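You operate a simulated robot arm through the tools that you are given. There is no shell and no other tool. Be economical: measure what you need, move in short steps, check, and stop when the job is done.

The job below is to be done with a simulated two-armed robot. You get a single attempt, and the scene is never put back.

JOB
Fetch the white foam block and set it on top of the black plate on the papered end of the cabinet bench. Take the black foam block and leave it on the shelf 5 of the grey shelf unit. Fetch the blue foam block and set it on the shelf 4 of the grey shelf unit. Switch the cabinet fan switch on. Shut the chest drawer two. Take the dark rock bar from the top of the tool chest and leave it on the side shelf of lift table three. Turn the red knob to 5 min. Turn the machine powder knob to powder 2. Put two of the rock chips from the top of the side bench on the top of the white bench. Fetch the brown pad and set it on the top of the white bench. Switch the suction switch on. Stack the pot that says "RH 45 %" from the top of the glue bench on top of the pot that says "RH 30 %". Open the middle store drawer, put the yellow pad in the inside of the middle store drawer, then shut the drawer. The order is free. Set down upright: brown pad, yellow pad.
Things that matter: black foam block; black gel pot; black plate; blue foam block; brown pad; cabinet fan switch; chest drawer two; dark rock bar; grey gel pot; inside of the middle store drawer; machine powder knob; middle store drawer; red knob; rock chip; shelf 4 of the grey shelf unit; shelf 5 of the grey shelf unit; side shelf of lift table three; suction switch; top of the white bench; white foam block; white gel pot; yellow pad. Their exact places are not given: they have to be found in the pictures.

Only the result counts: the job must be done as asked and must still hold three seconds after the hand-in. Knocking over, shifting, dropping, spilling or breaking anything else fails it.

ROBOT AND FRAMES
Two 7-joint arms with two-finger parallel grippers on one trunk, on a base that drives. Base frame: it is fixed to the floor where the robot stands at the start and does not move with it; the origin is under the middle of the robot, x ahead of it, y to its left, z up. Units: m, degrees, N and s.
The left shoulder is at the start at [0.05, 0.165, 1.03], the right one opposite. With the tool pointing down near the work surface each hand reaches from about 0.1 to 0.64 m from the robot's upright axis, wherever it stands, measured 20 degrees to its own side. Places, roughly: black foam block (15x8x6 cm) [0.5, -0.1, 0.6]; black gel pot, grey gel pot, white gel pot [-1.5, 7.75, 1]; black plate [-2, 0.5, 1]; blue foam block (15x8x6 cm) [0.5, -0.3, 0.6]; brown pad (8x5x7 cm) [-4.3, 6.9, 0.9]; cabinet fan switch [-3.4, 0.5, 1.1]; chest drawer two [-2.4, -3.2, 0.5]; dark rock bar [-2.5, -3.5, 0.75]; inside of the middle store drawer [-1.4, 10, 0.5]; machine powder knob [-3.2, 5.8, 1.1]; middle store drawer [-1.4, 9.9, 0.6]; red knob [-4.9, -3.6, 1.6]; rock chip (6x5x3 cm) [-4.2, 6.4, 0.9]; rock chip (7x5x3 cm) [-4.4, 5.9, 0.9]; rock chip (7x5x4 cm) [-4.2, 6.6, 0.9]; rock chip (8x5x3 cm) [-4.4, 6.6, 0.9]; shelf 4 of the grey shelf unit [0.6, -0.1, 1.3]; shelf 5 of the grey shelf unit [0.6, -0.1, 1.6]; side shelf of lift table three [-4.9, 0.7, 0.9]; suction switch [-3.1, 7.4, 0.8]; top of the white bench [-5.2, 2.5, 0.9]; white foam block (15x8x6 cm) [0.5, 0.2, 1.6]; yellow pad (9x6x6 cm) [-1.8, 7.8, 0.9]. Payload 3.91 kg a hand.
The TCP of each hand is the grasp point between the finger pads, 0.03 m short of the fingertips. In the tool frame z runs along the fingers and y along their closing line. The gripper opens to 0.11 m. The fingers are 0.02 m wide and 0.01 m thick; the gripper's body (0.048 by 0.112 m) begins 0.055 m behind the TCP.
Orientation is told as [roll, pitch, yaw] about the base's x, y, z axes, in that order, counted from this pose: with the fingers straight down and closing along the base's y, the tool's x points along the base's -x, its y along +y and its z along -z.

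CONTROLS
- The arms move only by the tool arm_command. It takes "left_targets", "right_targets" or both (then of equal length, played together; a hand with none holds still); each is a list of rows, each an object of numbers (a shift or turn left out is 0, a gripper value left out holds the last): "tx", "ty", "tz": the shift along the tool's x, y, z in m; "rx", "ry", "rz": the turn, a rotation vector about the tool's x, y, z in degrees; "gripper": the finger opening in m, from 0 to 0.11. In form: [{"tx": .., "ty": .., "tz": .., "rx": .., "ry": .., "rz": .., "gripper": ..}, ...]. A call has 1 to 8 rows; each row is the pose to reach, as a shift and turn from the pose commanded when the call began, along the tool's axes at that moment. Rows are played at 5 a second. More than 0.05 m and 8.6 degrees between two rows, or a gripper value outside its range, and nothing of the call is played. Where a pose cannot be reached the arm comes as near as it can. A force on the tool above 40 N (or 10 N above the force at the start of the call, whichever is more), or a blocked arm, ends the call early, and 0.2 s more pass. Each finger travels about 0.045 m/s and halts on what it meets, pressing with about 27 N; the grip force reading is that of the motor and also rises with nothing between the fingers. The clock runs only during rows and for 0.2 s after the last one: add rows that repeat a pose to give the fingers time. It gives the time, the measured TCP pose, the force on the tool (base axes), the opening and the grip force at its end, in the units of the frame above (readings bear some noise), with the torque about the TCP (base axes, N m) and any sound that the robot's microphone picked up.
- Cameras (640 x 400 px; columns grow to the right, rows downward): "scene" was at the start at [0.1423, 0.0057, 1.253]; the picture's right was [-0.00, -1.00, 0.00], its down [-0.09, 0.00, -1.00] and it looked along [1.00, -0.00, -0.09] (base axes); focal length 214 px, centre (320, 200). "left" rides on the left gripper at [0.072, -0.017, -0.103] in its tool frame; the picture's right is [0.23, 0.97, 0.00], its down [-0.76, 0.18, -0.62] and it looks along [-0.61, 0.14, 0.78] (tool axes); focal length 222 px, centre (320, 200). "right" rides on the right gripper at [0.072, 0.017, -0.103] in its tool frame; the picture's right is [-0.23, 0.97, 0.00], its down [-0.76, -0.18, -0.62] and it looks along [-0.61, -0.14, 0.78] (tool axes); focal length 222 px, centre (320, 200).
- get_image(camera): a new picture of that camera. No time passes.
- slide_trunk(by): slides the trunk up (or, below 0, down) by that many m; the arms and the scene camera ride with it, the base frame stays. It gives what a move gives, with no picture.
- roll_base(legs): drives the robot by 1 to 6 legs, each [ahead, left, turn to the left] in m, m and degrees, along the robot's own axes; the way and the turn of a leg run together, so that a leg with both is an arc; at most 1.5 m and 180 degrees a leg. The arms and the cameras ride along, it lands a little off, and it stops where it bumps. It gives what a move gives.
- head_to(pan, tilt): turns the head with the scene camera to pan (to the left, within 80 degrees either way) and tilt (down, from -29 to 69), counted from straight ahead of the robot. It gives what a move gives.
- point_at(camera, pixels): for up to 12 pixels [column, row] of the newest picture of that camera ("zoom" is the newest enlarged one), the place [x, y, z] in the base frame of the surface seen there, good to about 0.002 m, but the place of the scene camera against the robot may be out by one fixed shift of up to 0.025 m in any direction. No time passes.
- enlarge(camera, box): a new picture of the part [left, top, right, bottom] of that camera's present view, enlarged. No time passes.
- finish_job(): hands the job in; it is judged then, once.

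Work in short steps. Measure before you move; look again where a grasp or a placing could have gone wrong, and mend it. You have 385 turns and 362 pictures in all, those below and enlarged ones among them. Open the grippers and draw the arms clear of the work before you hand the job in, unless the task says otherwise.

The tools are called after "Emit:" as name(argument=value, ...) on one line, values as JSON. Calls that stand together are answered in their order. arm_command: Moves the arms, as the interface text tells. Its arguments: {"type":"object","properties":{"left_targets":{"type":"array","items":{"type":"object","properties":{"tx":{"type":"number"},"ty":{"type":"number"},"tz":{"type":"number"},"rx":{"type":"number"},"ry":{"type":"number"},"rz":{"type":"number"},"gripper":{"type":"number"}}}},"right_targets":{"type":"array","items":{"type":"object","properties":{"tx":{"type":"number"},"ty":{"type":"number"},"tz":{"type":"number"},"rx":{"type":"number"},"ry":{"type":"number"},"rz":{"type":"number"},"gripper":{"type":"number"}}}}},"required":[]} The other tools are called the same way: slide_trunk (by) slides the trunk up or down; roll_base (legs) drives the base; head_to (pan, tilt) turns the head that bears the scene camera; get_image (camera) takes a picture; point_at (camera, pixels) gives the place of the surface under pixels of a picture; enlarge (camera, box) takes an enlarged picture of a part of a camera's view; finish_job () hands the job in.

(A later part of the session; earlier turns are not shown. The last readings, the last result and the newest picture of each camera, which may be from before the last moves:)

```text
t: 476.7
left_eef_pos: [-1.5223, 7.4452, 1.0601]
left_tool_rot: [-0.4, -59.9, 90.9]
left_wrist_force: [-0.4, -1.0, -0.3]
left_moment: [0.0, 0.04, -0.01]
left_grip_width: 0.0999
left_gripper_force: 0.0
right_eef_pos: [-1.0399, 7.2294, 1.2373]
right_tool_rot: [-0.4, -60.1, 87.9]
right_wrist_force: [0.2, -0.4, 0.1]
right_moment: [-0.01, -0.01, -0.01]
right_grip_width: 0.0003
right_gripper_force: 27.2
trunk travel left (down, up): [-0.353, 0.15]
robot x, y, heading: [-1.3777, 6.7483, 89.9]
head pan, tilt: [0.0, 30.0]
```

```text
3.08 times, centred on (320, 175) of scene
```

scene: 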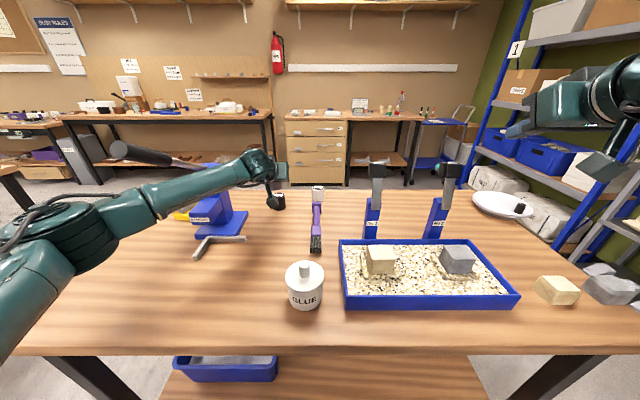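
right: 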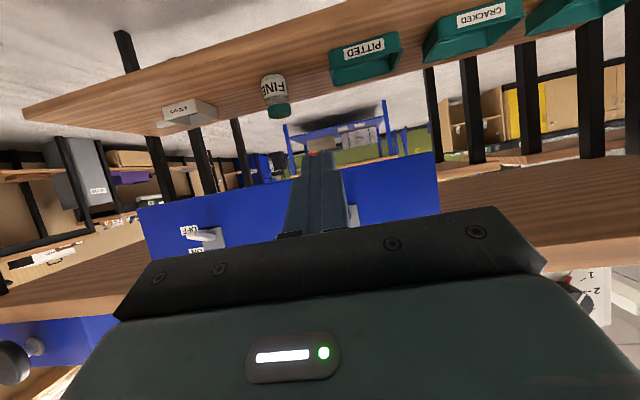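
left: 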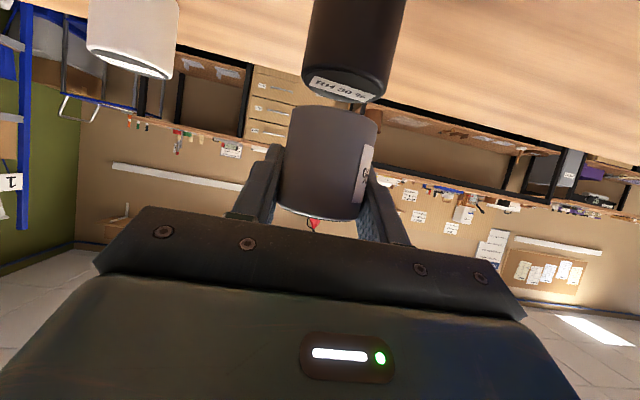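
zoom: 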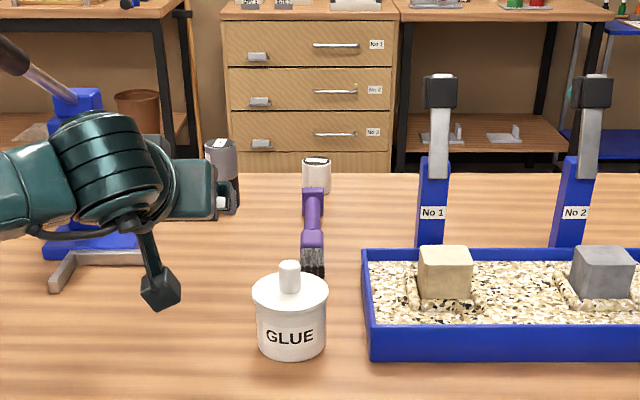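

Stack is fine. Now the yellow pad: I back 0.1, strafe left 0.3, approach and view it with the left camera.

Emit:
roll_base(legs=[[-0.1, 0, 0], [0, 0.3, 0], [0.3, 0, 0]])

Emit:
get_image(camera="left")

```text
t: 481.1
left_eef_pos: [-1.8245, 7.643, 1.0568]
left_tool_rot: [-0.3, -59.9, 90.6]
left_wrist_force: [0.0, 0.6, -0.8]
left_moment: [0.01, -0.01, 0.01]
left_grip_width: 0.1
left_gripper_force: 0.1
right_eef_pos: [-1.3437, 7.4268, 1.236]
right_tool_rot: [-0.5, -60.0, 87.7]
right_wrist_force: [-0.8, 0.1, -0.2]
right_moment: [0.03, 0.03, -0.02]
right_grip_width: 0.0002
right_gripper_force: 27.3
trunk travel left (down, up): [-0.353, 0.15]
robot x, y, heading: [-1.6848, 6.9456, 89.6]
head pan, tilt: [0.0, 30.0]
```

```text
195 pictures are left
```

left: 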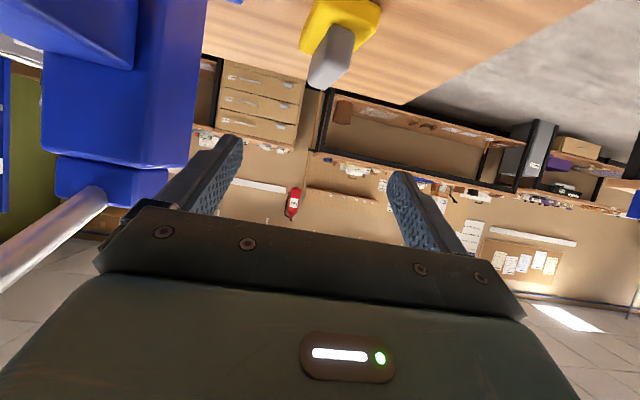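

I measure the pad and its handle.

Emit:
enlarge(camera="left", box=[280, 0, 400, 100])

Emit:
point_at(camera="zoom", pixels=[[260, 180], [230, 290], [200, 250], [280, 260], [250, 320], [310, 150], [170, 120], [400, 60], [230, 60], [360, 160]])

```text
4.00 times, centred on (340, 50) of left
```

zoom: 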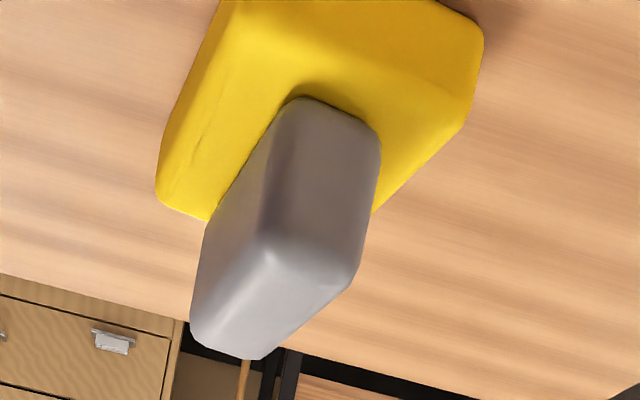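

```text
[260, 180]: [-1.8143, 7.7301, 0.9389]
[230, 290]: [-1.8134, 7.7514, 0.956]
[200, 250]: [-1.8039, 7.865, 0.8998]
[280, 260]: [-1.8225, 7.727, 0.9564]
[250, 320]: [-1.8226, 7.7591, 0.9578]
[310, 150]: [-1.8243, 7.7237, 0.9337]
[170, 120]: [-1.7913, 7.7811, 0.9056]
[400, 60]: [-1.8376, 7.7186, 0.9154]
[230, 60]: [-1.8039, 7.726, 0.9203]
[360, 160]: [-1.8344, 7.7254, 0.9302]
```

Handle ≈22 mm wide, centre ≈(-1.818,7.75), top 0.958, axis ~14° clockwise. I yaw the left hand -14°, narrow to 0.055, move over it and check.

Emit:
arm_command(left_targets=[{"rx": 6, "rz": 3.5, "gripper": 0.055}, {"rx": 12.1, "rz": 7, "gripper": 0.055}, {"rx": 12.1, "rz": 7, "gripper": 0.055}, {"rx": 12.1, "rz": 7, "gripper": 0.055}])

Emit:
arm_command(left_targets=[{"tx": -0.017, "ty": 0.006, "tz": 0.03}, {"tx": -0.034, "ty": 0.012, "tz": 0.06}, {"tx": -0.052, "ty": 0.018, "tz": 0.0898}, {"tx": -0.017, "ty": 0.018, "tz": 0.11}])

Emit:
get_image(camera="left")

```text
t: 482.1
left_eef_pos: [-1.8255, 7.6424, 1.0586]
left_tool_rot: [-0.3, -60.0, 76.7]
left_wrist_force: [0.5, -0.8, 0.0]
left_moment: [0.0, 0.02, 0.01]
left_grip_width: 0.0549
left_gripper_force: 0.1
right_eef_pos: [-1.3446, 7.4253, 1.2363]
right_tool_rot: [-0.5, -60.1, 87.8]
right_wrist_force: [0.0, 0.6, -1.2]
right_moment: [0.0, 0.01, -0.01]
right_grip_width: 0.0
right_gripper_force: 27.4
trunk travel left (down, up): [-0.353, 0.15]
robot x, y, heading: [-1.6791, 6.9433, 89.9]
head pan, tilt: [0.0, 30.0]
```

```text
t: 483.1
left_eef_pos: [-1.8172, 7.7486, 1.0189]
left_tool_rot: [-0.4, -60.0, 76.8]
left_wrist_force: [-0.3, 0.2, 0.2]
left_moment: [0.0, 0.0, -0.02]
left_grip_width: 0.0549
left_gripper_force: 0.0
right_eef_pos: [-1.343, 7.4259, 1.2349]
right_tool_rot: [-0.5, -60.0, 87.8]
right_wrist_force: [0.3, -0.3, 0.2]
right_moment: [-0.03, 0.0, -0.03]
right_grip_width: 0.0
right_gripper_force: 27.0
trunk travel left (down, up): [-0.353, 0.15]
robot x, y, heading: [-1.6817, 6.9445, 89.5]
head pan, tilt: [0.0, 30.0]
```

```text
193 pictures are left
```

left: 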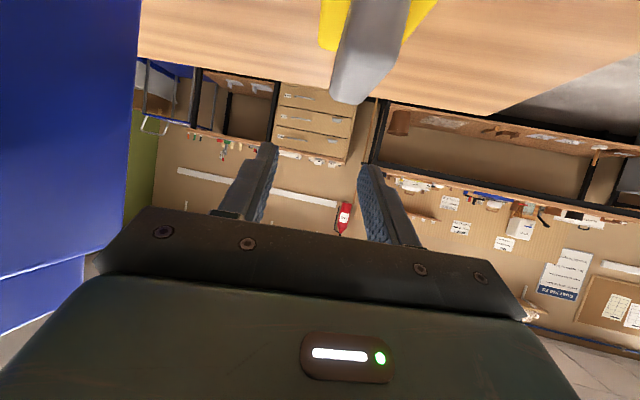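

I measure the handle again from here.

Emit:
enlarge(camera="left", box=[300, 0, 460, 120])

Emit:
point_at(camera="left", pixels=[[345, 85], [360, 90], [340, 90], [355, 70], [378, 60], [345, 60], [385, 50], [355, 98]])

```text
3.33 times, centred on (380, 60) of left
```

zoom: 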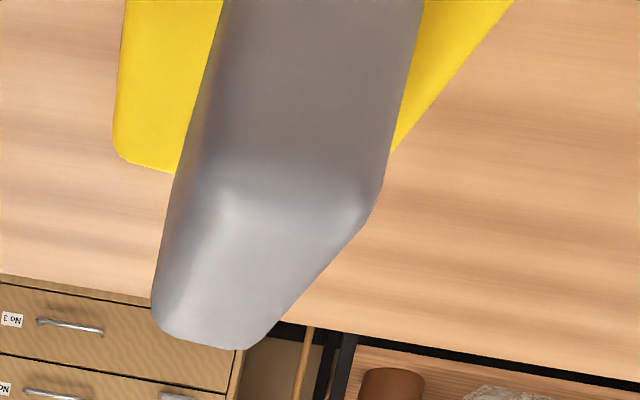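

```text
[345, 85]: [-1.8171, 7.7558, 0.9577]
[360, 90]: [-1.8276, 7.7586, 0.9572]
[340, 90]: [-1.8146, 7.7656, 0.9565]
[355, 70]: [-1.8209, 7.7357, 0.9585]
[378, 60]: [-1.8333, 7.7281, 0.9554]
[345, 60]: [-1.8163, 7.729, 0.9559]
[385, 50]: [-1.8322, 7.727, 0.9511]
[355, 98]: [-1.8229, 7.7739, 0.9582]
```

Handle centre ≈(-1.823,7.751), axis only ~6° off. I correct yaw by +7°, shift 6 mm left, descend and close.

Emit:
arm_command(left_targets=[{"rx": -6, "rz": -3.5, "ty": 0.006}, {"rx": -6, "rz": -3.5, "tx": 0.031, "ty": 0.006, "tz": 0.018}, {"rx": -6, "rz": -3.5, "tx": 0.0615, "ty": 0.006, "tz": 0.0355}, {"rx": -6, "rz": -3.5, "tx": 0.0615, "ty": 0.006, "tz": 0.0355, "gripper": 0.01}, {"rx": -6, "rz": -3.5, "tx": 0.0615, "ty": 0.006, "tz": 0.0355, "gripper": 0.01}, {"rx": -6, "rz": -3.5, "tx": 0.0615, "ty": 0.006, "tz": 0.0355, "gripper": 0.01}, {"rx": -6, "rz": -3.5, "tx": 0.0615, "ty": 0.006, "tz": 0.0355, "gripper": 0.01}])

Emit:
get_image(camera="left")

```text
t: 484.8
left_eef_pos: [-1.8229, 7.7493, 0.9466]
left_tool_rot: [-0.3, -59.8, 83.7]
left_wrist_force: [-0.9, 0.6, 0.7]
left_moment: [0.0, 0.08, -0.03]
left_grip_width: 0.0257
left_gripper_force: 27.0
right_eef_pos: [-1.3431, 7.4261, 1.2357]
right_tool_rot: [-0.5, -60.0, 87.7]
right_wrist_force: [1.1, 0.9, -0.9]
right_moment: [-0.03, 0.01, 0.01]
right_grip_width: 0.0
right_gripper_force: 26.6
trunk travel left (down, up): [-0.353, 0.15]
robot x, y, heading: [-1.6829, 6.9454, 89.7]
head pan, tilt: [0.0, 30.0]
```

```text
191 pictures are left
```

left: 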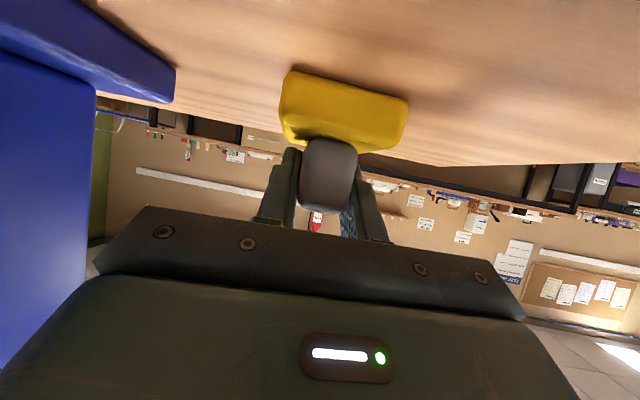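

Pad gripped by its handle (0.026 m). I lift it, back away, and drive around the west side of the glue bench to the north aisle.

Emit:
arm_command(left_targets=[{"tx": -0.035, "tz": -0.02}, {"tx": -0.07, "tz": -0.04}, {"tx": -0.11, "tz": -0.064}, {"tx": -0.12, "tz": -0.11}])

Emit:
roll_base(legs=[[-0.25, 0, 0], [0, 0.8, 0], [1.3, 0, 0]])

Emit:
head_to(pan=-20, tilt=20)

Emit:
get_image(camera="scene")

```text
t: 485.8
left_eef_pos: [-1.8301, 7.7124, 1.1092]
left_tool_rot: [-0.4, -59.8, 83.8]
left_wrist_force: [-0.1, 0.6, -0.7]
left_moment: [0.01, 0.0, -0.01]
left_grip_width: 0.0256
left_gripper_force: 27.2
right_eef_pos: [-1.3443, 7.4256, 1.2363]
right_tool_rot: [-0.5, -60.1, 87.8]
right_wrist_force: [-1.1, 0.1, -0.5]
right_moment: [-0.01, 0.01, 0.0]
right_grip_width: 0.0
right_gripper_force: 27.0
trunk travel left (down, up): [-0.353, 0.15]
robot x, y, heading: [-1.6785, 6.9421, 89.7]
head pan, tilt: [0.0, 30.0]
```

```text
t: 497.5
left_eef_pos: [-2.6049, 8.7495, 1.108]
left_tool_rot: [-0.4, -60.0, 83.0]
left_wrist_force: [0.1, 0.3, -0.4]
left_moment: [0.0, -0.02, 0.01]
left_grip_width: 0.0257
left_gripper_force: 27.5
right_eef_pos: [-2.1215, 8.4572, 1.2357]
right_tool_rot: [-0.4, -60.0, 87.1]
right_wrist_force: [-0.4, -0.5, -0.2]
right_moment: [0.0, 0.03, -0.01]
right_grip_width: 0.0
right_gripper_force: 26.6
trunk travel left (down, up): [-0.353, 0.15]
robot x, y, heading: [-2.4672, 7.9797, 89.1]
head pan, tilt: [0.0, 30.0]
```

```text
t: 498.3
left_eef_pos: [-2.605, 8.7485, 1.1088]
left_tool_rot: [-0.4, -59.8, 83.1]
left_wrist_force: [-0.8, -0.1, -0.3]
left_moment: [0.01, -0.01, -0.02]
left_grip_width: 0.0257
left_gripper_force: 27.5
right_eef_pos: [-2.1216, 8.4573, 1.2373]
right_tool_rot: [-0.4, -60.2, 87.1]
right_wrist_force: [0.0, -0.2, -0.6]
right_moment: [0.03, -0.01, 0.0]
right_grip_width: 0.0
right_gripper_force: 26.8
trunk travel left (down, up): [-0.353, 0.15]
robot x, y, heading: [-2.469, 7.9784, 88.8]
head pan, tilt: [-20.0, 20.0]
```

```text
190 pictures are left
```

scene: 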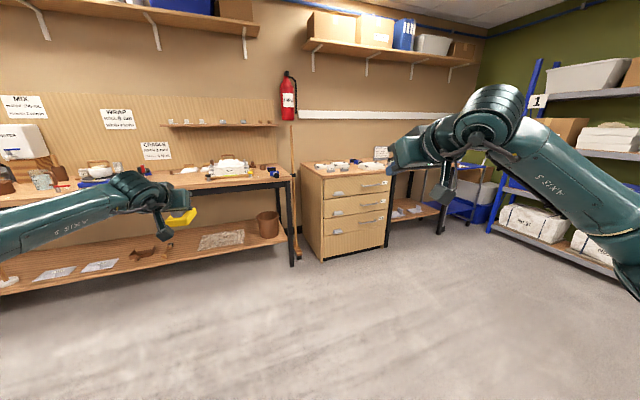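

The store cabinet is at (350,210), with a stick leaning left of it at (293,190). I measure the drawers.

Emit:
enlarge(camera="scene", box=[280, 150, 420, 270])

Emit:
point_at(camera="scene", pixels=[[325, 190], [388, 180], [325, 215], [388, 205], [325, 235], [388, 222], [323, 258], [385, 245], [372, 205], [345, 170], [293, 190], [298, 258]])

```text
3.33 times, centred on (350, 210) of scene
```

zoom: 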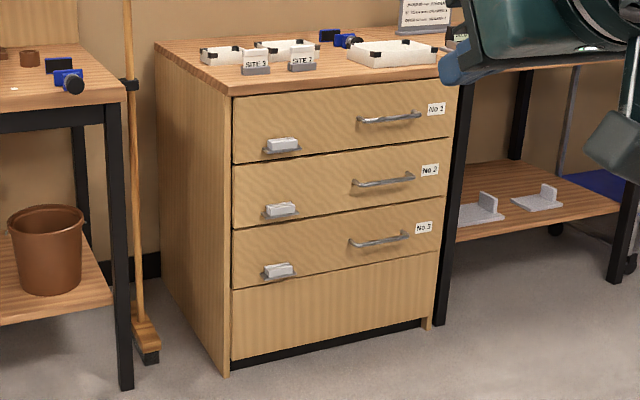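

```text
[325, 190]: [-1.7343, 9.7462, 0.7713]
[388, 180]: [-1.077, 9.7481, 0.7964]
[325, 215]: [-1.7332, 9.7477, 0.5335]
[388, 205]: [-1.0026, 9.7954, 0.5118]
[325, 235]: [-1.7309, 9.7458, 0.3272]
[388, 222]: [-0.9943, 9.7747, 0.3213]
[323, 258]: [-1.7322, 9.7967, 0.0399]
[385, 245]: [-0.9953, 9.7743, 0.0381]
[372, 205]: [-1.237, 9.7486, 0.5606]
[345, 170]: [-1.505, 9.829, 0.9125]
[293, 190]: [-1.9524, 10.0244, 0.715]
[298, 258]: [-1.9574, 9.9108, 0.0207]
```

Middle drawer is "No 2", bar handle on its right part. I lower the trunk here, then drive to face it.

Emit:
slide_trunk(by=-0.35)

Emit:
roll_base(legs=[[0.55, 0, 1], [0, -0.92, 0]])

Emit:
head_to(pan=0, tilt=25)

Emit:
get_image(camera="scene")

```text
t: 501.8
left_eef_pos: [-2.6049, 8.7483, 0.7567]
left_tool_rot: [-0.4, -59.8, 83.0]
left_wrist_force: [-0.5, 0.8, -1.6]
left_moment: [-0.02, 0.03, 0.02]
left_grip_width: 0.0257
left_gripper_force: 26.9
right_eef_pos: [-2.1233, 8.457, 0.8854]
right_tool_rot: [-0.4, -60.0, 87.1]
right_wrist_force: [-0.6, 0.4, 0.1]
right_moment: [0.02, 0.06, 0.01]
right_grip_width: 0.0001
right_gripper_force: 27.3
trunk travel left (down, up): [-0.003, 0.5]
robot x, y, heading: [-2.4641, 7.9833, 89.2]
head pan, tilt: [-20.0, 20.0]
```

```text
t: 509.3
left_eef_pos: [-1.6898, 9.2825, 0.7585]
left_tool_rot: [-0.3, -59.8, 82.8]
left_wrist_force: [0.1, 0.1, 0.0]
left_moment: [-0.03, 0.01, 0.02]
left_grip_width: 0.0254
left_gripper_force: 27.0
right_eef_pos: [-1.2082, 8.9881, 0.8855]
right_tool_rot: [-0.5, -60.1, 86.8]
right_wrist_force: [0.3, 0.1, -0.2]
right_moment: [0.03, 0.04, 0.01]
right_grip_width: 0.0
right_gripper_force: 26.7
trunk travel left (down, up): [-0.003, 0.5]
robot x, y, heading: [-1.5544, 8.5122, 88.8]
head pan, tilt: [-20.0, 20.0]
```

```text
t: 510.1
left_eef_pos: [-1.6888, 9.2828, 0.7584]
left_tool_rot: [-0.4, -59.9, 82.8]
left_wrist_force: [-0.3, -0.2, -1.3]
left_moment: [0.01, 0.0, 0.0]
left_grip_width: 0.0257
left_gripper_force: 26.7
right_eef_pos: [-1.2082, 8.9875, 0.886]
right_tool_rot: [-0.4, -60.0, 86.8]
right_wrist_force: [0.6, -0.3, -0.1]
right_moment: [-0.01, 0.0, -0.02]
right_grip_width: 0.0
right_gripper_force: 26.9
trunk travel left (down, up): [-0.003, 0.5]
robot x, y, heading: [-1.5553, 8.5141, 88.8]
head pan, tilt: [0.0, 25.0]
```

```text
188 pictures are left
```

scene: 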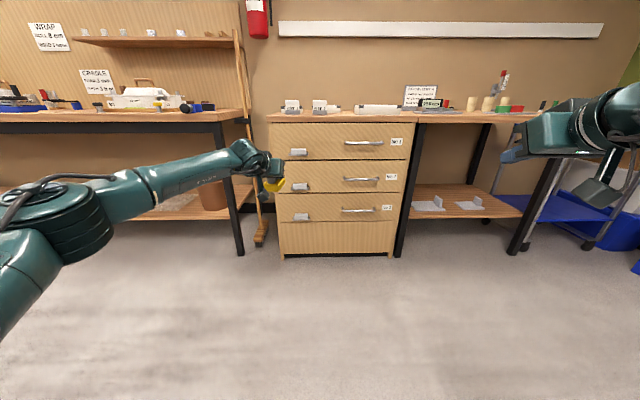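

Emit:
enlarge(camera="scene", box=[265, 140, 415, 230])

Emit:
point_at(camera="zoom", pixels=[[415, 170], [355, 168], [475, 165], [155, 200], [155, 190], [410, 140], [300, 170], [415, 180], [300, 225], [300, 90], [540, 155]])

```text
4.27 times, centred on (340, 185) of scene
```

zoom: 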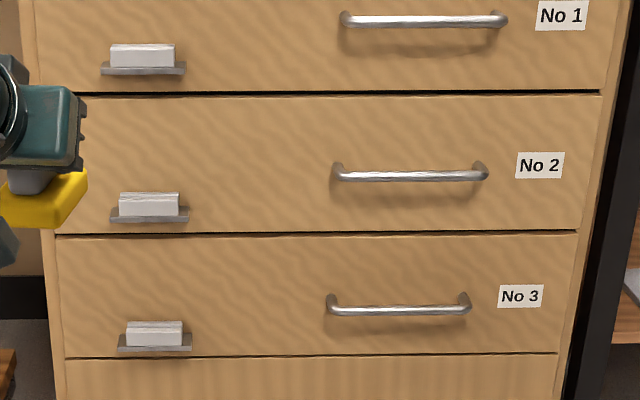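

```text
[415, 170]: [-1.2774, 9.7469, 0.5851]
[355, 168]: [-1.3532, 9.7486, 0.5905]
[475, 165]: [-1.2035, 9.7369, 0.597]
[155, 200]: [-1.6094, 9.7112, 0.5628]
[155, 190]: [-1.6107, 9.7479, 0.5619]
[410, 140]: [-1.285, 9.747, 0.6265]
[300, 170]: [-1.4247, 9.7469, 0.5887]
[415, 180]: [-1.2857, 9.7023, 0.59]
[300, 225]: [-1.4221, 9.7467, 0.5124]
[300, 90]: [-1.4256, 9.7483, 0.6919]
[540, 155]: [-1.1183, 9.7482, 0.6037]
```

Handle 2 bar: true (-1.307,9.698,0.586), x from -1.375 to -1.22. I lower the right hand 0.3 and shift 0.1 left, then roll it 90° so the fingers close vertically.

Emit:
arm_command(right_targets=[{"tx": 0.0371, "ty": 0.0143, "tz": 0.0214}, {"tx": 0.0742, "ty": 0.0286, "tz": 0.0428}, {"tx": 0.1113, "ty": 0.0429, "tz": 0.0642}, {"tx": 0.1484, "ty": 0.0572, "tz": 0.0856}, {"tx": 0.1855, "ty": 0.0715, "tz": 0.107}, {"tx": 0.2226, "ty": 0.0858, "tz": 0.1284}, {"tx": 0.26, "ty": 0.1, "tz": 0.15}])

Emit:
arm_command(right_targets=[{"rz": 8, "gripper": 0.06}, {"rz": 16, "gripper": 0.06}, {"rz": 24, "gripper": 0.06}, {"rz": 32, "gripper": 0.06}, {"rz": 40, "gripper": 0.06}, {"rz": 48, "gripper": 0.06}, {"rz": 56, "gripper": 0.06}, {"rz": 64, "gripper": 0.06}])

Emit:
arm_command(right_targets=[{"rz": 8}, {"rz": 16}, {"rz": 24}, {"rz": 26}])

Emit:
get_image(camera="right")

```text
t: 511.7
left_eef_pos: [-1.6885, 9.2822, 0.7578]
left_tool_rot: [-0.4, -59.8, 82.7]
left_wrist_force: [-0.4, 0.1, -1.4]
left_moment: [-0.03, -0.02, 0.0]
left_grip_width: 0.0255
left_gripper_force: 26.8
right_eef_pos: [-1.2971, 8.9942, 0.6184]
right_tool_rot: [-0.5, -60.1, 86.7]
right_wrist_force: [-1.0, -0.2, 0.7]
right_moment: [0.0, -0.01, -0.02]
right_grip_width: 0.0
right_gripper_force: 26.6
right hand out of reach, approached as far as the arm can: row 7
trunk travel left (down, up): [-0.003, 0.5]
robot x, y, heading: [-1.5586, 8.5131, 88.5]
head pan, tilt: [0.0, 25.0]
```

```text
t: 513.5
left_eef_pos: [-1.6892, 9.2831, 0.7569]
left_tool_rot: [-0.4, -59.8, 82.7]
left_wrist_force: [-0.5, -0.6, -0.5]
left_moment: [0.02, -0.01, -0.01]
left_grip_width: 0.0255
left_gripper_force: 27.0
right_eef_pos: [-1.2946, 8.9914, 0.6177]
right_tool_rot: [57.3, -22.3, 10.0]
right_wrist_force: [-0.5, 0.7, 0.1]
right_moment: [-0.04, 0.01, 0.01]
right_grip_width: 0.0602
right_gripper_force: 0.0
trunk travel left (down, up): [-0.003, 0.5]
robot x, y, heading: [-1.5583, 8.5108, 88.6]
head pan, tilt: [0.0, 25.0]
```

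```text
t: 514.5
left_eef_pos: [-1.6897, 9.2821, 0.7573]
left_tool_rot: [-0.4, -59.9, 82.8]
left_wrist_force: [-0.1, 0.5, -1.1]
left_moment: [0.01, 0.01, 0.01]
left_grip_width: 0.0255
left_gripper_force: 27.5
right_eef_pos: [-1.2941, 8.9924, 0.6182]
right_tool_rot: [60.1, -0.1, -3.7]
right_wrist_force: [-0.6, 0.5, 0.5]
right_moment: [0.01, 0.0, 0.0]
right_grip_width: 0.0601
right_gripper_force: 0.2
trunk travel left (down, up): [-0.003, 0.5]
robot x, y, heading: [-1.5598, 8.5106, 88.8]
head pan, tilt: [0.0, 25.0]
```

```text
186 pictures are left
```

right: 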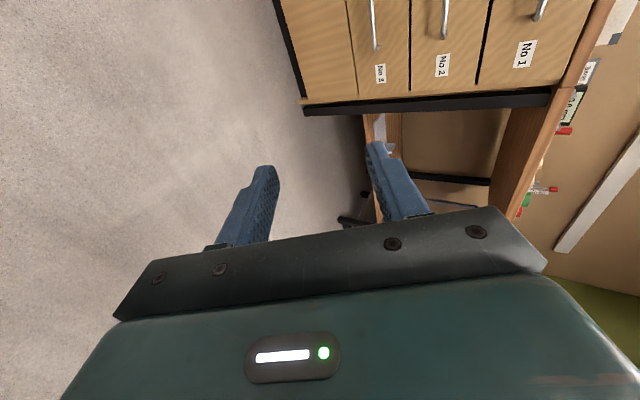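

Orientation is right. Before approaching, I retract the left hand (with pad) by 0.27 m and raise it slightly.

Emit:
arm_command(left_targets=[{"tx": 0.02, "tz": -0.0346}, {"tx": 0.04, "tz": -0.069}, {"tx": 0.06, "tz": -0.104}, {"tx": 0.08, "tz": -0.139}, {"tx": 0.1, "tz": -0.173}, {"tx": 0.12, "tz": -0.208}, {"tx": 0.135, "tz": -0.234}])

Emit:
roll_base(legs=[[0.45, 0, 1]])

Emit:
get_image(camera="right")

Emit:
get_image(camera="scene")

```text
t: 516.1
left_eef_pos: [-1.7249, 9.0147, 0.7586]
left_tool_rot: [-0.3, -59.9, 82.7]
left_wrist_force: [1.0, 0.9, -0.9]
left_moment: [0.02, 0.01, 0.02]
left_grip_width: 0.0258
left_gripper_force: 27.1
right_eef_pos: [-1.2968, 8.9912, 0.6175]
right_tool_rot: [59.9, -0.1, -3.6]
right_wrist_force: [-0.1, 0.4, 0.4]
right_moment: [0.0, 0.01, 0.01]
right_grip_width: 0.0599
right_gripper_force: 0.3
trunk travel left (down, up): [-0.003, 0.5]
robot x, y, heading: [-1.56, 8.5141, 88.8]
head pan, tilt: [0.0, 25.0]
```

```text
t: 518.8
left_eef_pos: [-1.7322, 9.4601, 0.7566]
left_tool_rot: [-0.3, -59.9, 84.1]
left_wrist_force: [-0.1, 0.1, -0.6]
left_moment: [-0.01, -0.01, 0.04]
left_grip_width: 0.0257
left_gripper_force: 27.0
right_eef_pos: [-1.3019, 9.4453, 0.6169]
right_tool_rot: [60.1, -0.2, -2.3]
right_wrist_force: [0.3, 0.2, 0.3]
right_moment: [-0.01, -0.03, -0.02]
right_grip_width: 0.06
right_gripper_force: 0.0
trunk travel left (down, up): [-0.003, 0.5]
robot x, y, heading: [-1.5515, 8.9598, 90.1]
head pan, tilt: [0.0, 25.0]
```

```text
185 pictures are left
```

right: 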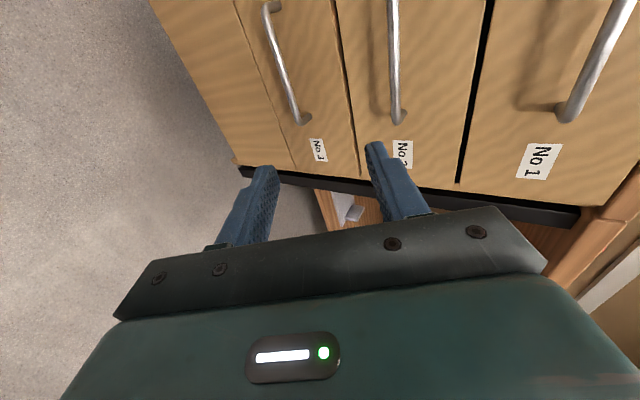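

```text
184 pictures are left
```

scene: 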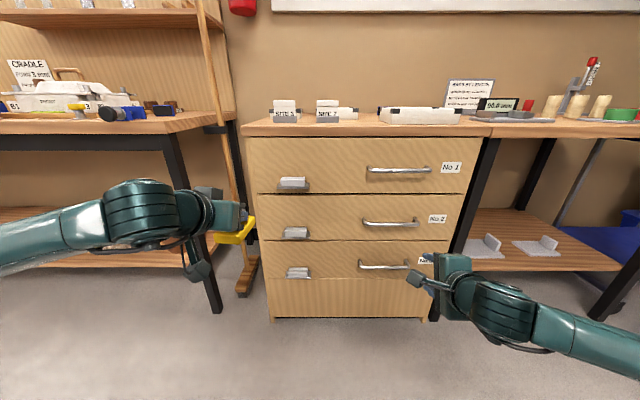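

I measure handle 2's bar in the right camera.

Emit:
point_at(camera="right", pixels=[[393, 20], [394, 60], [397, 100], [398, 118], [420, 60], [290, 70], [345, 60]])

```text
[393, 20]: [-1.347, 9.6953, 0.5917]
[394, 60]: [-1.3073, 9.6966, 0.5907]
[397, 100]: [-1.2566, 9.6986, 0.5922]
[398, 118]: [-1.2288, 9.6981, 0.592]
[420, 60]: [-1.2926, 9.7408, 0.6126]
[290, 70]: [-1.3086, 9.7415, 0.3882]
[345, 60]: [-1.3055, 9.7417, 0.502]
```

Bar centre ≈(y 9.70, z 0.590). I drive 0.1 closer, narrow to 0.04 and advance onto the bar.

Emit:
roll_base(legs=[[0.1, 0, 0]])

Emit:
arm_command(right_targets=[{"ty": 0.014, "tz": 0.035, "gripper": 0.042}, {"ty": 0.03, "tz": 0.07, "gripper": 0.042}, {"ty": 0.042, "tz": 0.1, "gripper": 0.042}])

Emit:
get_image(camera="right")

```text
t: 520.0
left_eef_pos: [-1.7318, 9.5565, 0.7572]
left_tool_rot: [-0.4, -59.9, 84.0]
left_wrist_force: [0.2, -0.2, -0.6]
left_moment: [-0.03, 0.02, 0.02]
left_grip_width: 0.0256
left_gripper_force: 27.3
right_eef_pos: [-1.3016, 9.544, 0.618]
right_tool_rot: [60.1, -0.2, -2.3]
right_wrist_force: [-0.3, 0.4, 0.5]
right_moment: [0.0, 0.01, -0.01]
right_grip_width: 0.0601
right_gripper_force: 0.2
trunk travel left (down, up): [-0.003, 0.5]
robot x, y, heading: [-1.552, 9.0561, 90.0]
head pan, tilt: [0.0, 25.0]
```

```text
t: 520.8
left_eef_pos: [-1.7315, 9.556, 0.7577]
left_tool_rot: [-0.4, -59.9, 84.0]
left_wrist_force: [0.4, 0.2, -1.3]
left_moment: [0.0, 0.02, 0.0]
left_grip_width: 0.0255
left_gripper_force: 26.2
right_eef_pos: [-1.2972, 9.651, 0.6024]
right_tool_rot: [60.0, -0.1, -2.5]
right_wrist_force: [0.8, -0.2, 0.2]
right_moment: [0.05, 0.0, -0.01]
right_grip_width: 0.042
right_gripper_force: 0.0
trunk travel left (down, up): [-0.003, 0.5]
robot x, y, heading: [-1.554, 9.0591, 89.9]
head pan, tilt: [0.0, 25.0]
```

```text
183 pictures are left
```

right: 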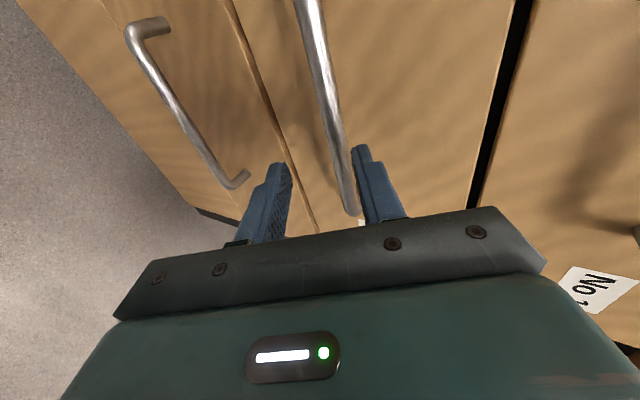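

The bar lies between the fingers; I finish the advance with centring, then close.

Emit:
arm_command(right_targets=[{"ty": 0.012, "tz": 0.01}, {"ty": 0.0125, "tz": 0.033}, {"ty": 0.0125, "tz": 0.033, "gripper": 0.0}, {"ty": 0.0125, "tz": 0.033, "gripper": 0.0}, {"ty": 0.0125, "tz": 0.033, "gripper": 0.0}, {"ty": 0.0125, "tz": 0.033, "gripper": 0.0}])

Emit:
get_image(camera="right")

```text
t: 522.1
left_eef_pos: [-1.7328, 9.5565, 0.758]
left_tool_rot: [-0.4, -59.8, 84.0]
left_wrist_force: [0.2, -0.5, -0.7]
left_moment: [0.02, 0.01, -0.01]
left_grip_width: 0.0257
left_gripper_force: 27.5
right_eef_pos: [-1.2955, 9.6864, 0.598]
right_tool_rot: [60.0, -0.3, -2.3]
right_wrist_force: [0.8, -1.5, -3.0]
right_moment: [-0.05, -0.75, 0.51]
right_grip_width: 0.0139
right_gripper_force: 45.4
trunk travel left (down, up): [-0.003, 0.5]
robot x, y, heading: [-1.5559, 9.061, 90.1]
head pan, tilt: [0.0, 25.0]
```

```text
182 pictures are left
```

right: 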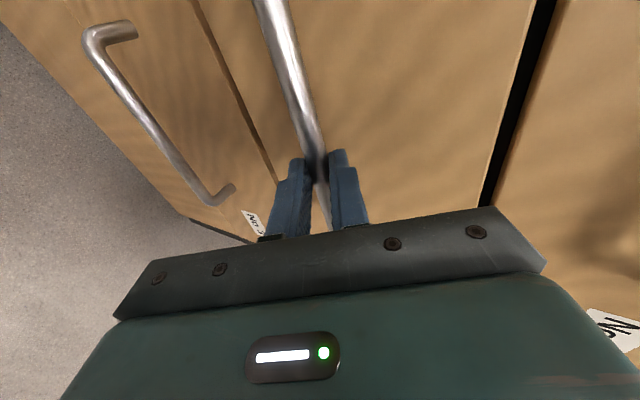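

Bar gripped (14 mm). I pull by backing the base 0.26 m.

Emit:
roll_base(legs=[[-0.26, 0, 0]])

Emit:
get_image(camera="scene")

```text
t: 524.0
left_eef_pos: [-1.7335, 9.2995, 0.7576]
left_tool_rot: [-0.3, -59.9, 84.0]
left_wrist_force: [0.6, -1.7, -0.4]
left_moment: [-0.01, -0.01, -0.02]
left_grip_width: 0.0258
left_gripper_force: 26.9
right_eef_pos: [-1.295, 9.429, 0.5998]
right_tool_rot: [59.9, -0.1, -2.3]
right_wrist_force: [2.6, 0.0, -7.5]
right_moment: [-0.15, -0.84, 0.31]
right_grip_width: 0.0135
right_gripper_force: 44.5
trunk travel left (down, up): [-0.003, 0.5]
robot x, y, heading: [-1.5531, 8.8013, 89.9]
head pan, tilt: [0.0, 25.0]
```

```text
181 pictures are left
```

scene: 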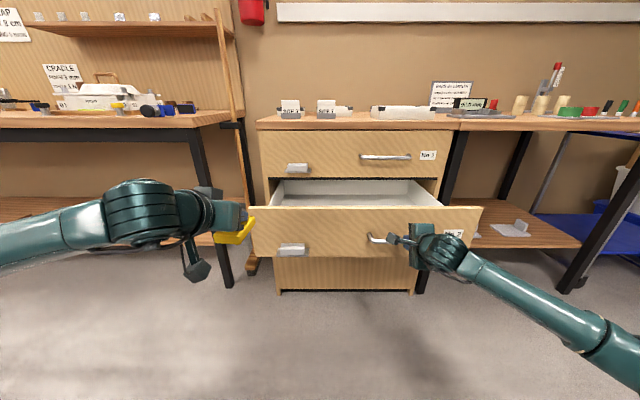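

Drawer two is open 26 cm. I look into it.

Emit:
head_to(pan=0, tilt=35)

Emit:
enlarge(camera="scene", box=[230, 100, 490, 260])

Emit:
point_at(camera="zoom", pixels=[[250, 170], [300, 190], [350, 170], [150, 195], [400, 175], [250, 215], [300, 150], [450, 190], [560, 205], [60, 205]])

```text
t: 524.7
left_eef_pos: [-1.7316, 9.2996, 0.7582]
left_tool_rot: [-0.3, -59.9, 84.0]
left_wrist_force: [0.0, -0.2, -1.3]
left_moment: [0.0, 0.01, -0.02]
left_grip_width: 0.0254
left_gripper_force: 27.2
right_eef_pos: [-1.2961, 9.4294, 0.5985]
right_tool_rot: [60.1, -0.2, -2.3]
right_wrist_force: [0.8, -0.1, -1.9]
right_moment: [-0.07, -0.75, 0.55]
right_grip_width: 0.0137
right_gripper_force: 45.0
trunk travel left (down, up): [-0.003, 0.5]
robot x, y, heading: [-1.5546, 8.8008, 89.8]
head pan, tilt: [0.0, 35.0]
```

```text
2.46 times, centred on (360, 180) of scene
```

zoom: 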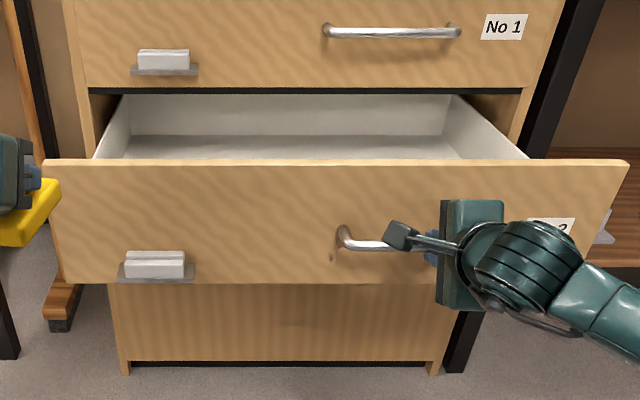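

```text
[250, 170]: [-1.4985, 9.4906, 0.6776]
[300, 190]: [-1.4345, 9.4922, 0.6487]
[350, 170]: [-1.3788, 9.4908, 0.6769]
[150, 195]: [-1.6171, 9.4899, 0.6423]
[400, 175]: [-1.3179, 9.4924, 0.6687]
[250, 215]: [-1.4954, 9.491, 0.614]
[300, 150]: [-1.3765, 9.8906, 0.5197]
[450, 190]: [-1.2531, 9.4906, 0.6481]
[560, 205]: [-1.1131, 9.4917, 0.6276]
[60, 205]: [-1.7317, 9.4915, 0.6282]
```

The front panel (y 9.486, top z≈0.69) would obstruct the tilted left hand; more opening helps. I pull another 0.13 m.

Emit:
roll_base(legs=[[-0.13, 0, 0]])

Emit:
enlarge(camera="scene", box=[230, 80, 490, 260])

Emit:
point_at(camera="zoom", pixels=[[250, 190], [250, 200], [300, 140], [300, 160], [300, 100], [150, 160], [450, 160]])

```text
t: 526.1
left_eef_pos: [-1.7322, 9.1711, 0.758]
left_tool_rot: [-0.3, -59.9, 84.1]
left_wrist_force: [-0.2, -0.2, -1.1]
left_moment: [0.01, 0.0, -0.02]
left_grip_width: 0.0255
left_gripper_force: 26.9
right_eef_pos: [-1.295, 9.3043, 0.5985]
right_tool_rot: [60.2, -0.5, -2.3]
right_wrist_force: [0.4, 1.5, -0.8]
right_moment: [0.01, -0.34, 0.39]
right_grip_width: 0.0136
right_gripper_force: 45.2
trunk travel left (down, up): [-0.003, 0.5]
robot x, y, heading: [-1.5535, 8.6724, 90.1]
head pan, tilt: [0.0, 35.0]
stopped in leg 1: the force on the tool passed its limit (the readings are from after the stop); the commanded pose is now the measured one
```

```text
2.22 times, centred on (360, 170) of scene
```

zoom: 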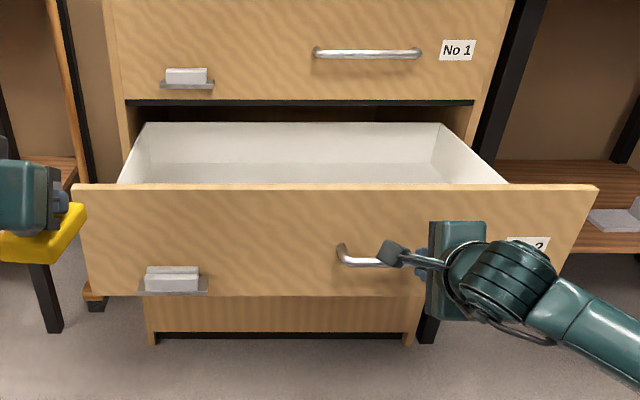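

```text
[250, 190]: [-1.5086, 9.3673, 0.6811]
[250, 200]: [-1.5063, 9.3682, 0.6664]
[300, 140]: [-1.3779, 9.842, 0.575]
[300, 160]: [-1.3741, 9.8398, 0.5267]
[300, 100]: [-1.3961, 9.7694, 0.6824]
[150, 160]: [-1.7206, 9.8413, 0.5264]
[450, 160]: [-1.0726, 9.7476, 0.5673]
```

Drawer is at its stop (opened 0.38 m; inside y 9.38–9.84, floor z≈0.516). I release the handle and retreat the right hand.

Emit:
arm_command(right_targets=[{"gripper": 0.045}, {"gripper": 0.045}, {"gripper": 0.045}, {"tz": -0.04, "gripper": 0.045}, {"tz": -0.08, "gripper": 0.045}, {"tz": -0.12, "gripper": 0.045}])

Emit:
slide_trunk(by=0.2)

Emit:
arm_command(left_targets=[{"ry": 7.5}, {"ry": 15}, {"ry": 22.5}, {"ry": 30}])

Emit:
get_image(camera="scene")

Emit:
get_image(camera="left")

```text
t: 527.5
left_eef_pos: [-1.7335, 9.1719, 0.7585]
left_tool_rot: [-0.3, -59.9, 84.1]
left_wrist_force: [0.4, -1.0, -1.5]
left_moment: [0.02, 0.01, -0.04]
left_grip_width: 0.0256
left_gripper_force: 26.8
right_eef_pos: [-1.2991, 9.1994, 0.6588]
right_tool_rot: [60.2, -0.4, -2.3]
right_wrist_force: [-0.1, 0.1, 0.4]
right_moment: [0.0, 0.01, -0.03]
right_grip_width: 0.0448
right_gripper_force: 0.1
trunk travel left (down, up): [-0.003, 0.5]
robot x, y, heading: [-1.5488, 8.6745, 90.3]
head pan, tilt: [0.0, 35.0]
```

```text
t: 529.6
left_eef_pos: [-1.733, 9.1736, 0.9596]
left_tool_rot: [-0.3, -59.7, 84.0]
left_wrist_force: [0.1, -0.4, -1.2]
left_moment: [-0.02, -0.01, 0.0]
left_grip_width: 0.0256
left_gripper_force: 26.7
right_eef_pos: [-1.2996, 9.2007, 0.8589]
right_tool_rot: [60.2, -0.4, -2.2]
right_wrist_force: [-0.3, -0.5, -1.0]
right_moment: [-0.01, -0.01, -0.01]
right_grip_width: 0.0449
right_gripper_force: 0.2
trunk travel left (down, up): [-0.203, 0.3]
robot x, y, heading: [-1.5524, 8.6734, 90.3]
head pan, tilt: [0.0, 35.0]
```

```text
t: 530.6
left_eef_pos: [-1.7333, 9.1711, 0.9576]
left_tool_rot: [-0.2, -29.8, 84.0]
left_wrist_force: [0.1, -0.3, -0.2]
left_moment: [0.02, -0.03, 0.04]
left_grip_width: 0.0255
left_gripper_force: 26.9
right_eef_pos: [-1.2993, 9.2006, 0.8577]
right_tool_rot: [60.2, -0.4, -2.3]
right_wrist_force: [-0.3, 0.2, 0.1]
right_moment: [0.03, -0.01, 0.0]
right_grip_width: 0.045
right_gripper_force: 0.0
trunk travel left (down, up): [-0.203, 0.3]
robot x, y, heading: [-1.5526, 8.6765, 90.4]
head pan, tilt: [0.0, 35.0]
```

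```text
178 pictures are left
```

scene: 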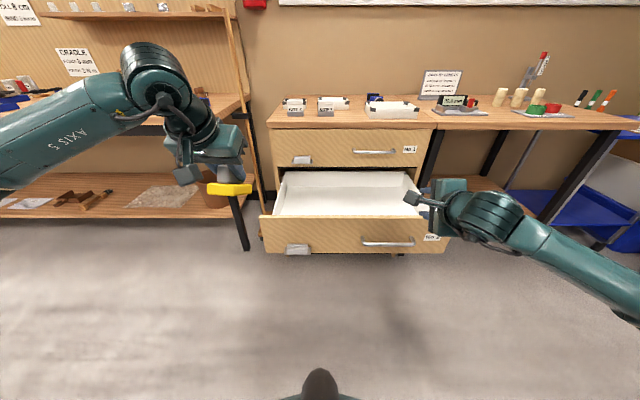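

```text
177 pictures are left
```

left: 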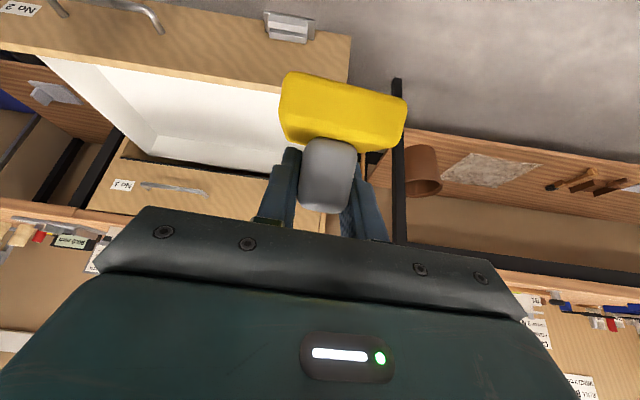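

Good view. I move the base right 0.2 and forward 0.28 so the pad hangs over the open drawer.

Emit:
roll_base(legs=[[0, -0.2, 0], [0.28, 0, 0]])

Emit:
arm_command(left_targets=[{"tx": -0.034, "tz": 0.02}, {"tx": -0.069, "tz": 0.04}, {"tx": -0.095, "tz": 0.055}, {"tx": -0.075, "tz": 0.09}, {"tx": -0.055, "tz": 0.125}, {"tx": -0.035, "tz": 0.16}])

Emit:
get_image(camera="scene")

Emit:
get_image(camera="left")

```text
t: 533.8
left_eef_pos: [-1.5354, 9.4545, 0.9576]
left_tool_rot: [-0.2, -30.0, 83.8]
left_wrist_force: [0.0, -0.3, -0.6]
left_moment: [0.0, -0.02, 0.0]
left_grip_width: 0.0259
left_gripper_force: 26.4
right_eef_pos: [-1.1023, 9.4802, 0.8579]
right_tool_rot: [60.1, -0.4, -2.5]
right_wrist_force: [0.5, 0.5, 0.2]
right_moment: [0.03, -0.03, 0.03]
right_grip_width: 0.0449
right_gripper_force: 0.1
trunk travel left (down, up): [-0.203, 0.3]
robot x, y, heading: [-1.3538, 8.9528, 90.2]
head pan, tilt: [0.0, 35.0]
```

```text
t: 535.2
left_eef_pos: [-1.5226, 9.563, 0.8365]
left_tool_rot: [-0.3, -30.1, 83.8]
left_wrist_force: [-0.2, 0.3, -1.5]
left_moment: [-0.01, 0.0, 0.02]
left_grip_width: 0.0255
left_gripper_force: 26.9
right_eef_pos: [-1.1008, 9.4817, 0.8596]
right_tool_rot: [60.3, -0.4, -2.4]
right_wrist_force: [0.4, 0.0, -0.4]
right_moment: [-0.01, 0.0, 0.01]
right_grip_width: 0.0448
right_gripper_force: 0.1
trunk travel left (down, up): [-0.203, 0.3]
robot x, y, heading: [-1.3518, 8.9563, 89.8]
head pan, tilt: [0.0, 35.0]
```

```text
176 pictures are left
```

scene: 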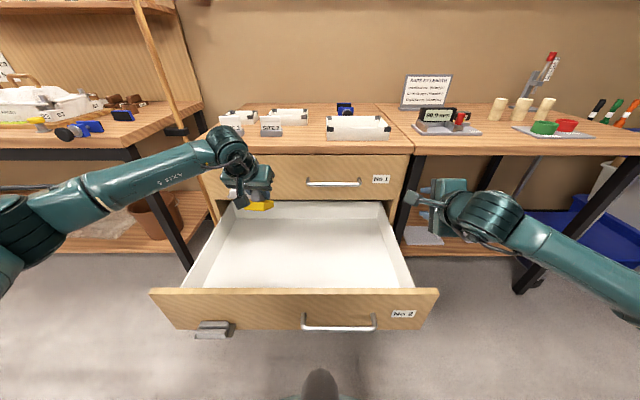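

```text
175 pictures are left
```

left: 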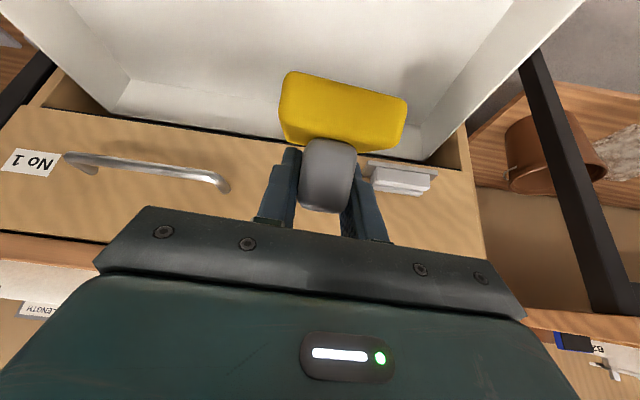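

I verify the drawer floor and walls in the left camera, then descend.

Emit:
point_at(camera="left", pixels=[[250, 60], [420, 60], [470, 90], [200, 110], [300, 20]])

Emit:
arm_command(left_targets=[{"tx": 0.02, "tz": 0.035}, {"tx": 0.04, "tz": 0.07}, {"tx": 0.06, "tz": 0.104}, {"tx": 0.08, "tz": 0.139}, {"tx": 0.1, "tz": 0.173}])

Emit:
get_image(camera="scene")

```text
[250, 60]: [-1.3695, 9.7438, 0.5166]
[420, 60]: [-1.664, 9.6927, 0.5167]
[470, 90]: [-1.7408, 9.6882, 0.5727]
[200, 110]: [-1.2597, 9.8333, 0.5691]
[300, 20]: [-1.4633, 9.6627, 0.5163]
```

```text
t: 536.4
left_eef_pos: [-1.5227, 9.5597, 0.6352]
left_tool_rot: [-0.2, -29.9, 83.8]
left_wrist_force: [0.2, -0.6, -0.5]
left_moment: [-0.03, -0.02, -0.01]
left_grip_width: 0.0257
left_gripper_force: 26.8
right_eef_pos: [-1.1024, 9.4803, 0.859]
right_tool_rot: [60.3, -0.5, -2.4]
right_wrist_force: [-0.5, 1.4, 0.5]
right_moment: [0.03, 0.0, 0.01]
right_grip_width: 0.0446
right_gripper_force: 0.1
trunk travel left (down, up): [-0.203, 0.3]
robot x, y, heading: [-1.3549, 8.9571, 89.9]
head pan, tilt: [0.0, 35.0]
```

```text
174 pictures are left
```

scene: 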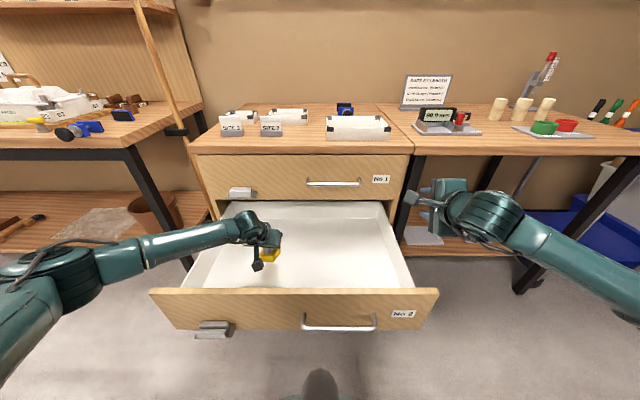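

Floor is z=0.516. I descend until the pad's front edge presses the floor (which should tip it level).

Emit:
arm_command(left_targets=[{"tx": 0.015, "tz": 0.026}, {"tx": 0.025, "tz": 0.0433}, {"tx": 0.03, "tz": 0.052}, {"tx": 0.034, "tz": 0.0589}, {"tx": 0.0375, "tz": 0.065}])

Emit:
get_image(camera="left")

```text
t: 537.5
left_eef_pos: [-1.5215, 9.5723, 0.5795]
left_tool_rot: [-0.4, -31.7, 83.8]
left_wrist_force: [-1.0, 1.5, 11.6]
left_moment: [0.45, 0.3, 0.03]
left_grip_width: 0.0258
left_gripper_force: 27.0
right_eef_pos: [-1.1022, 9.4801, 0.8594]
right_tool_rot: [60.4, -0.4, -2.4]
right_wrist_force: [-0.2, 0.5, -0.4]
right_moment: [0.0, 0.02, 0.0]
right_grip_width: 0.0451
right_gripper_force: 0.1
trunk travel left (down, up): [-0.203, 0.3]
robot x, y, heading: [-1.3603, 8.9521, 90.3]
head pan, tilt: [0.0, 35.0]
stopped in row 5 (left hand): the force on the tool passed its limit (the readings are from after the stop); the commanded pose is now the measured one
```

```text
173 pictures are left
```

left: 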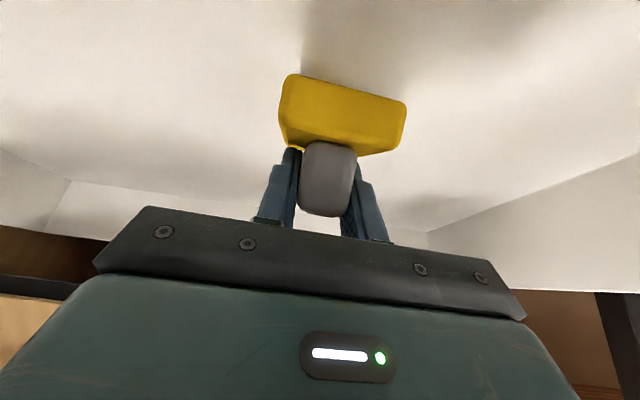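

The front edge rests on the floor (contact 12 N). I loosen the grip slightly so the pad tips down flat between the fingers.

Emit:
arm_command(left_targets=[{"gripper": 0.028}, {"gripper": 0.03}, {"gripper": 0.032}, {"gripper": 0.034}, {"gripper": 0.034}])

Emit:
get_image(camera="left")

```text
t: 538.7
left_eef_pos: [-1.5231, 9.5701, 0.5766]
left_tool_rot: [-0.3, -31.1, 84.0]
left_wrist_force: [0.2, 1.1, -0.8]
left_moment: [0.0, 0.02, 0.0]
left_grip_width: 0.0341
left_gripper_force: 0.0
right_eef_pos: [-1.1017, 9.4799, 0.8585]
right_tool_rot: [60.4, -0.4, -2.4]
right_wrist_force: [-1.5, 0.5, 1.1]
right_moment: [-0.02, 0.01, 0.0]
right_grip_width: 0.0449
right_gripper_force: 0.2
trunk travel left (down, up): [-0.203, 0.3]
robot x, y, heading: [-1.3529, 8.9541, 89.8]
head pan, tilt: [0.0, 35.0]
```

```text
172 pictures are left
```

left: 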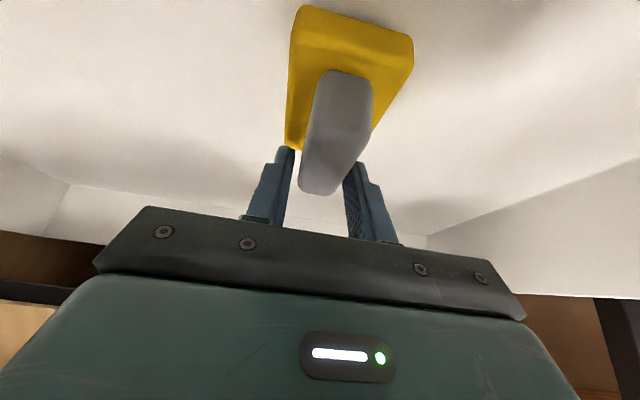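

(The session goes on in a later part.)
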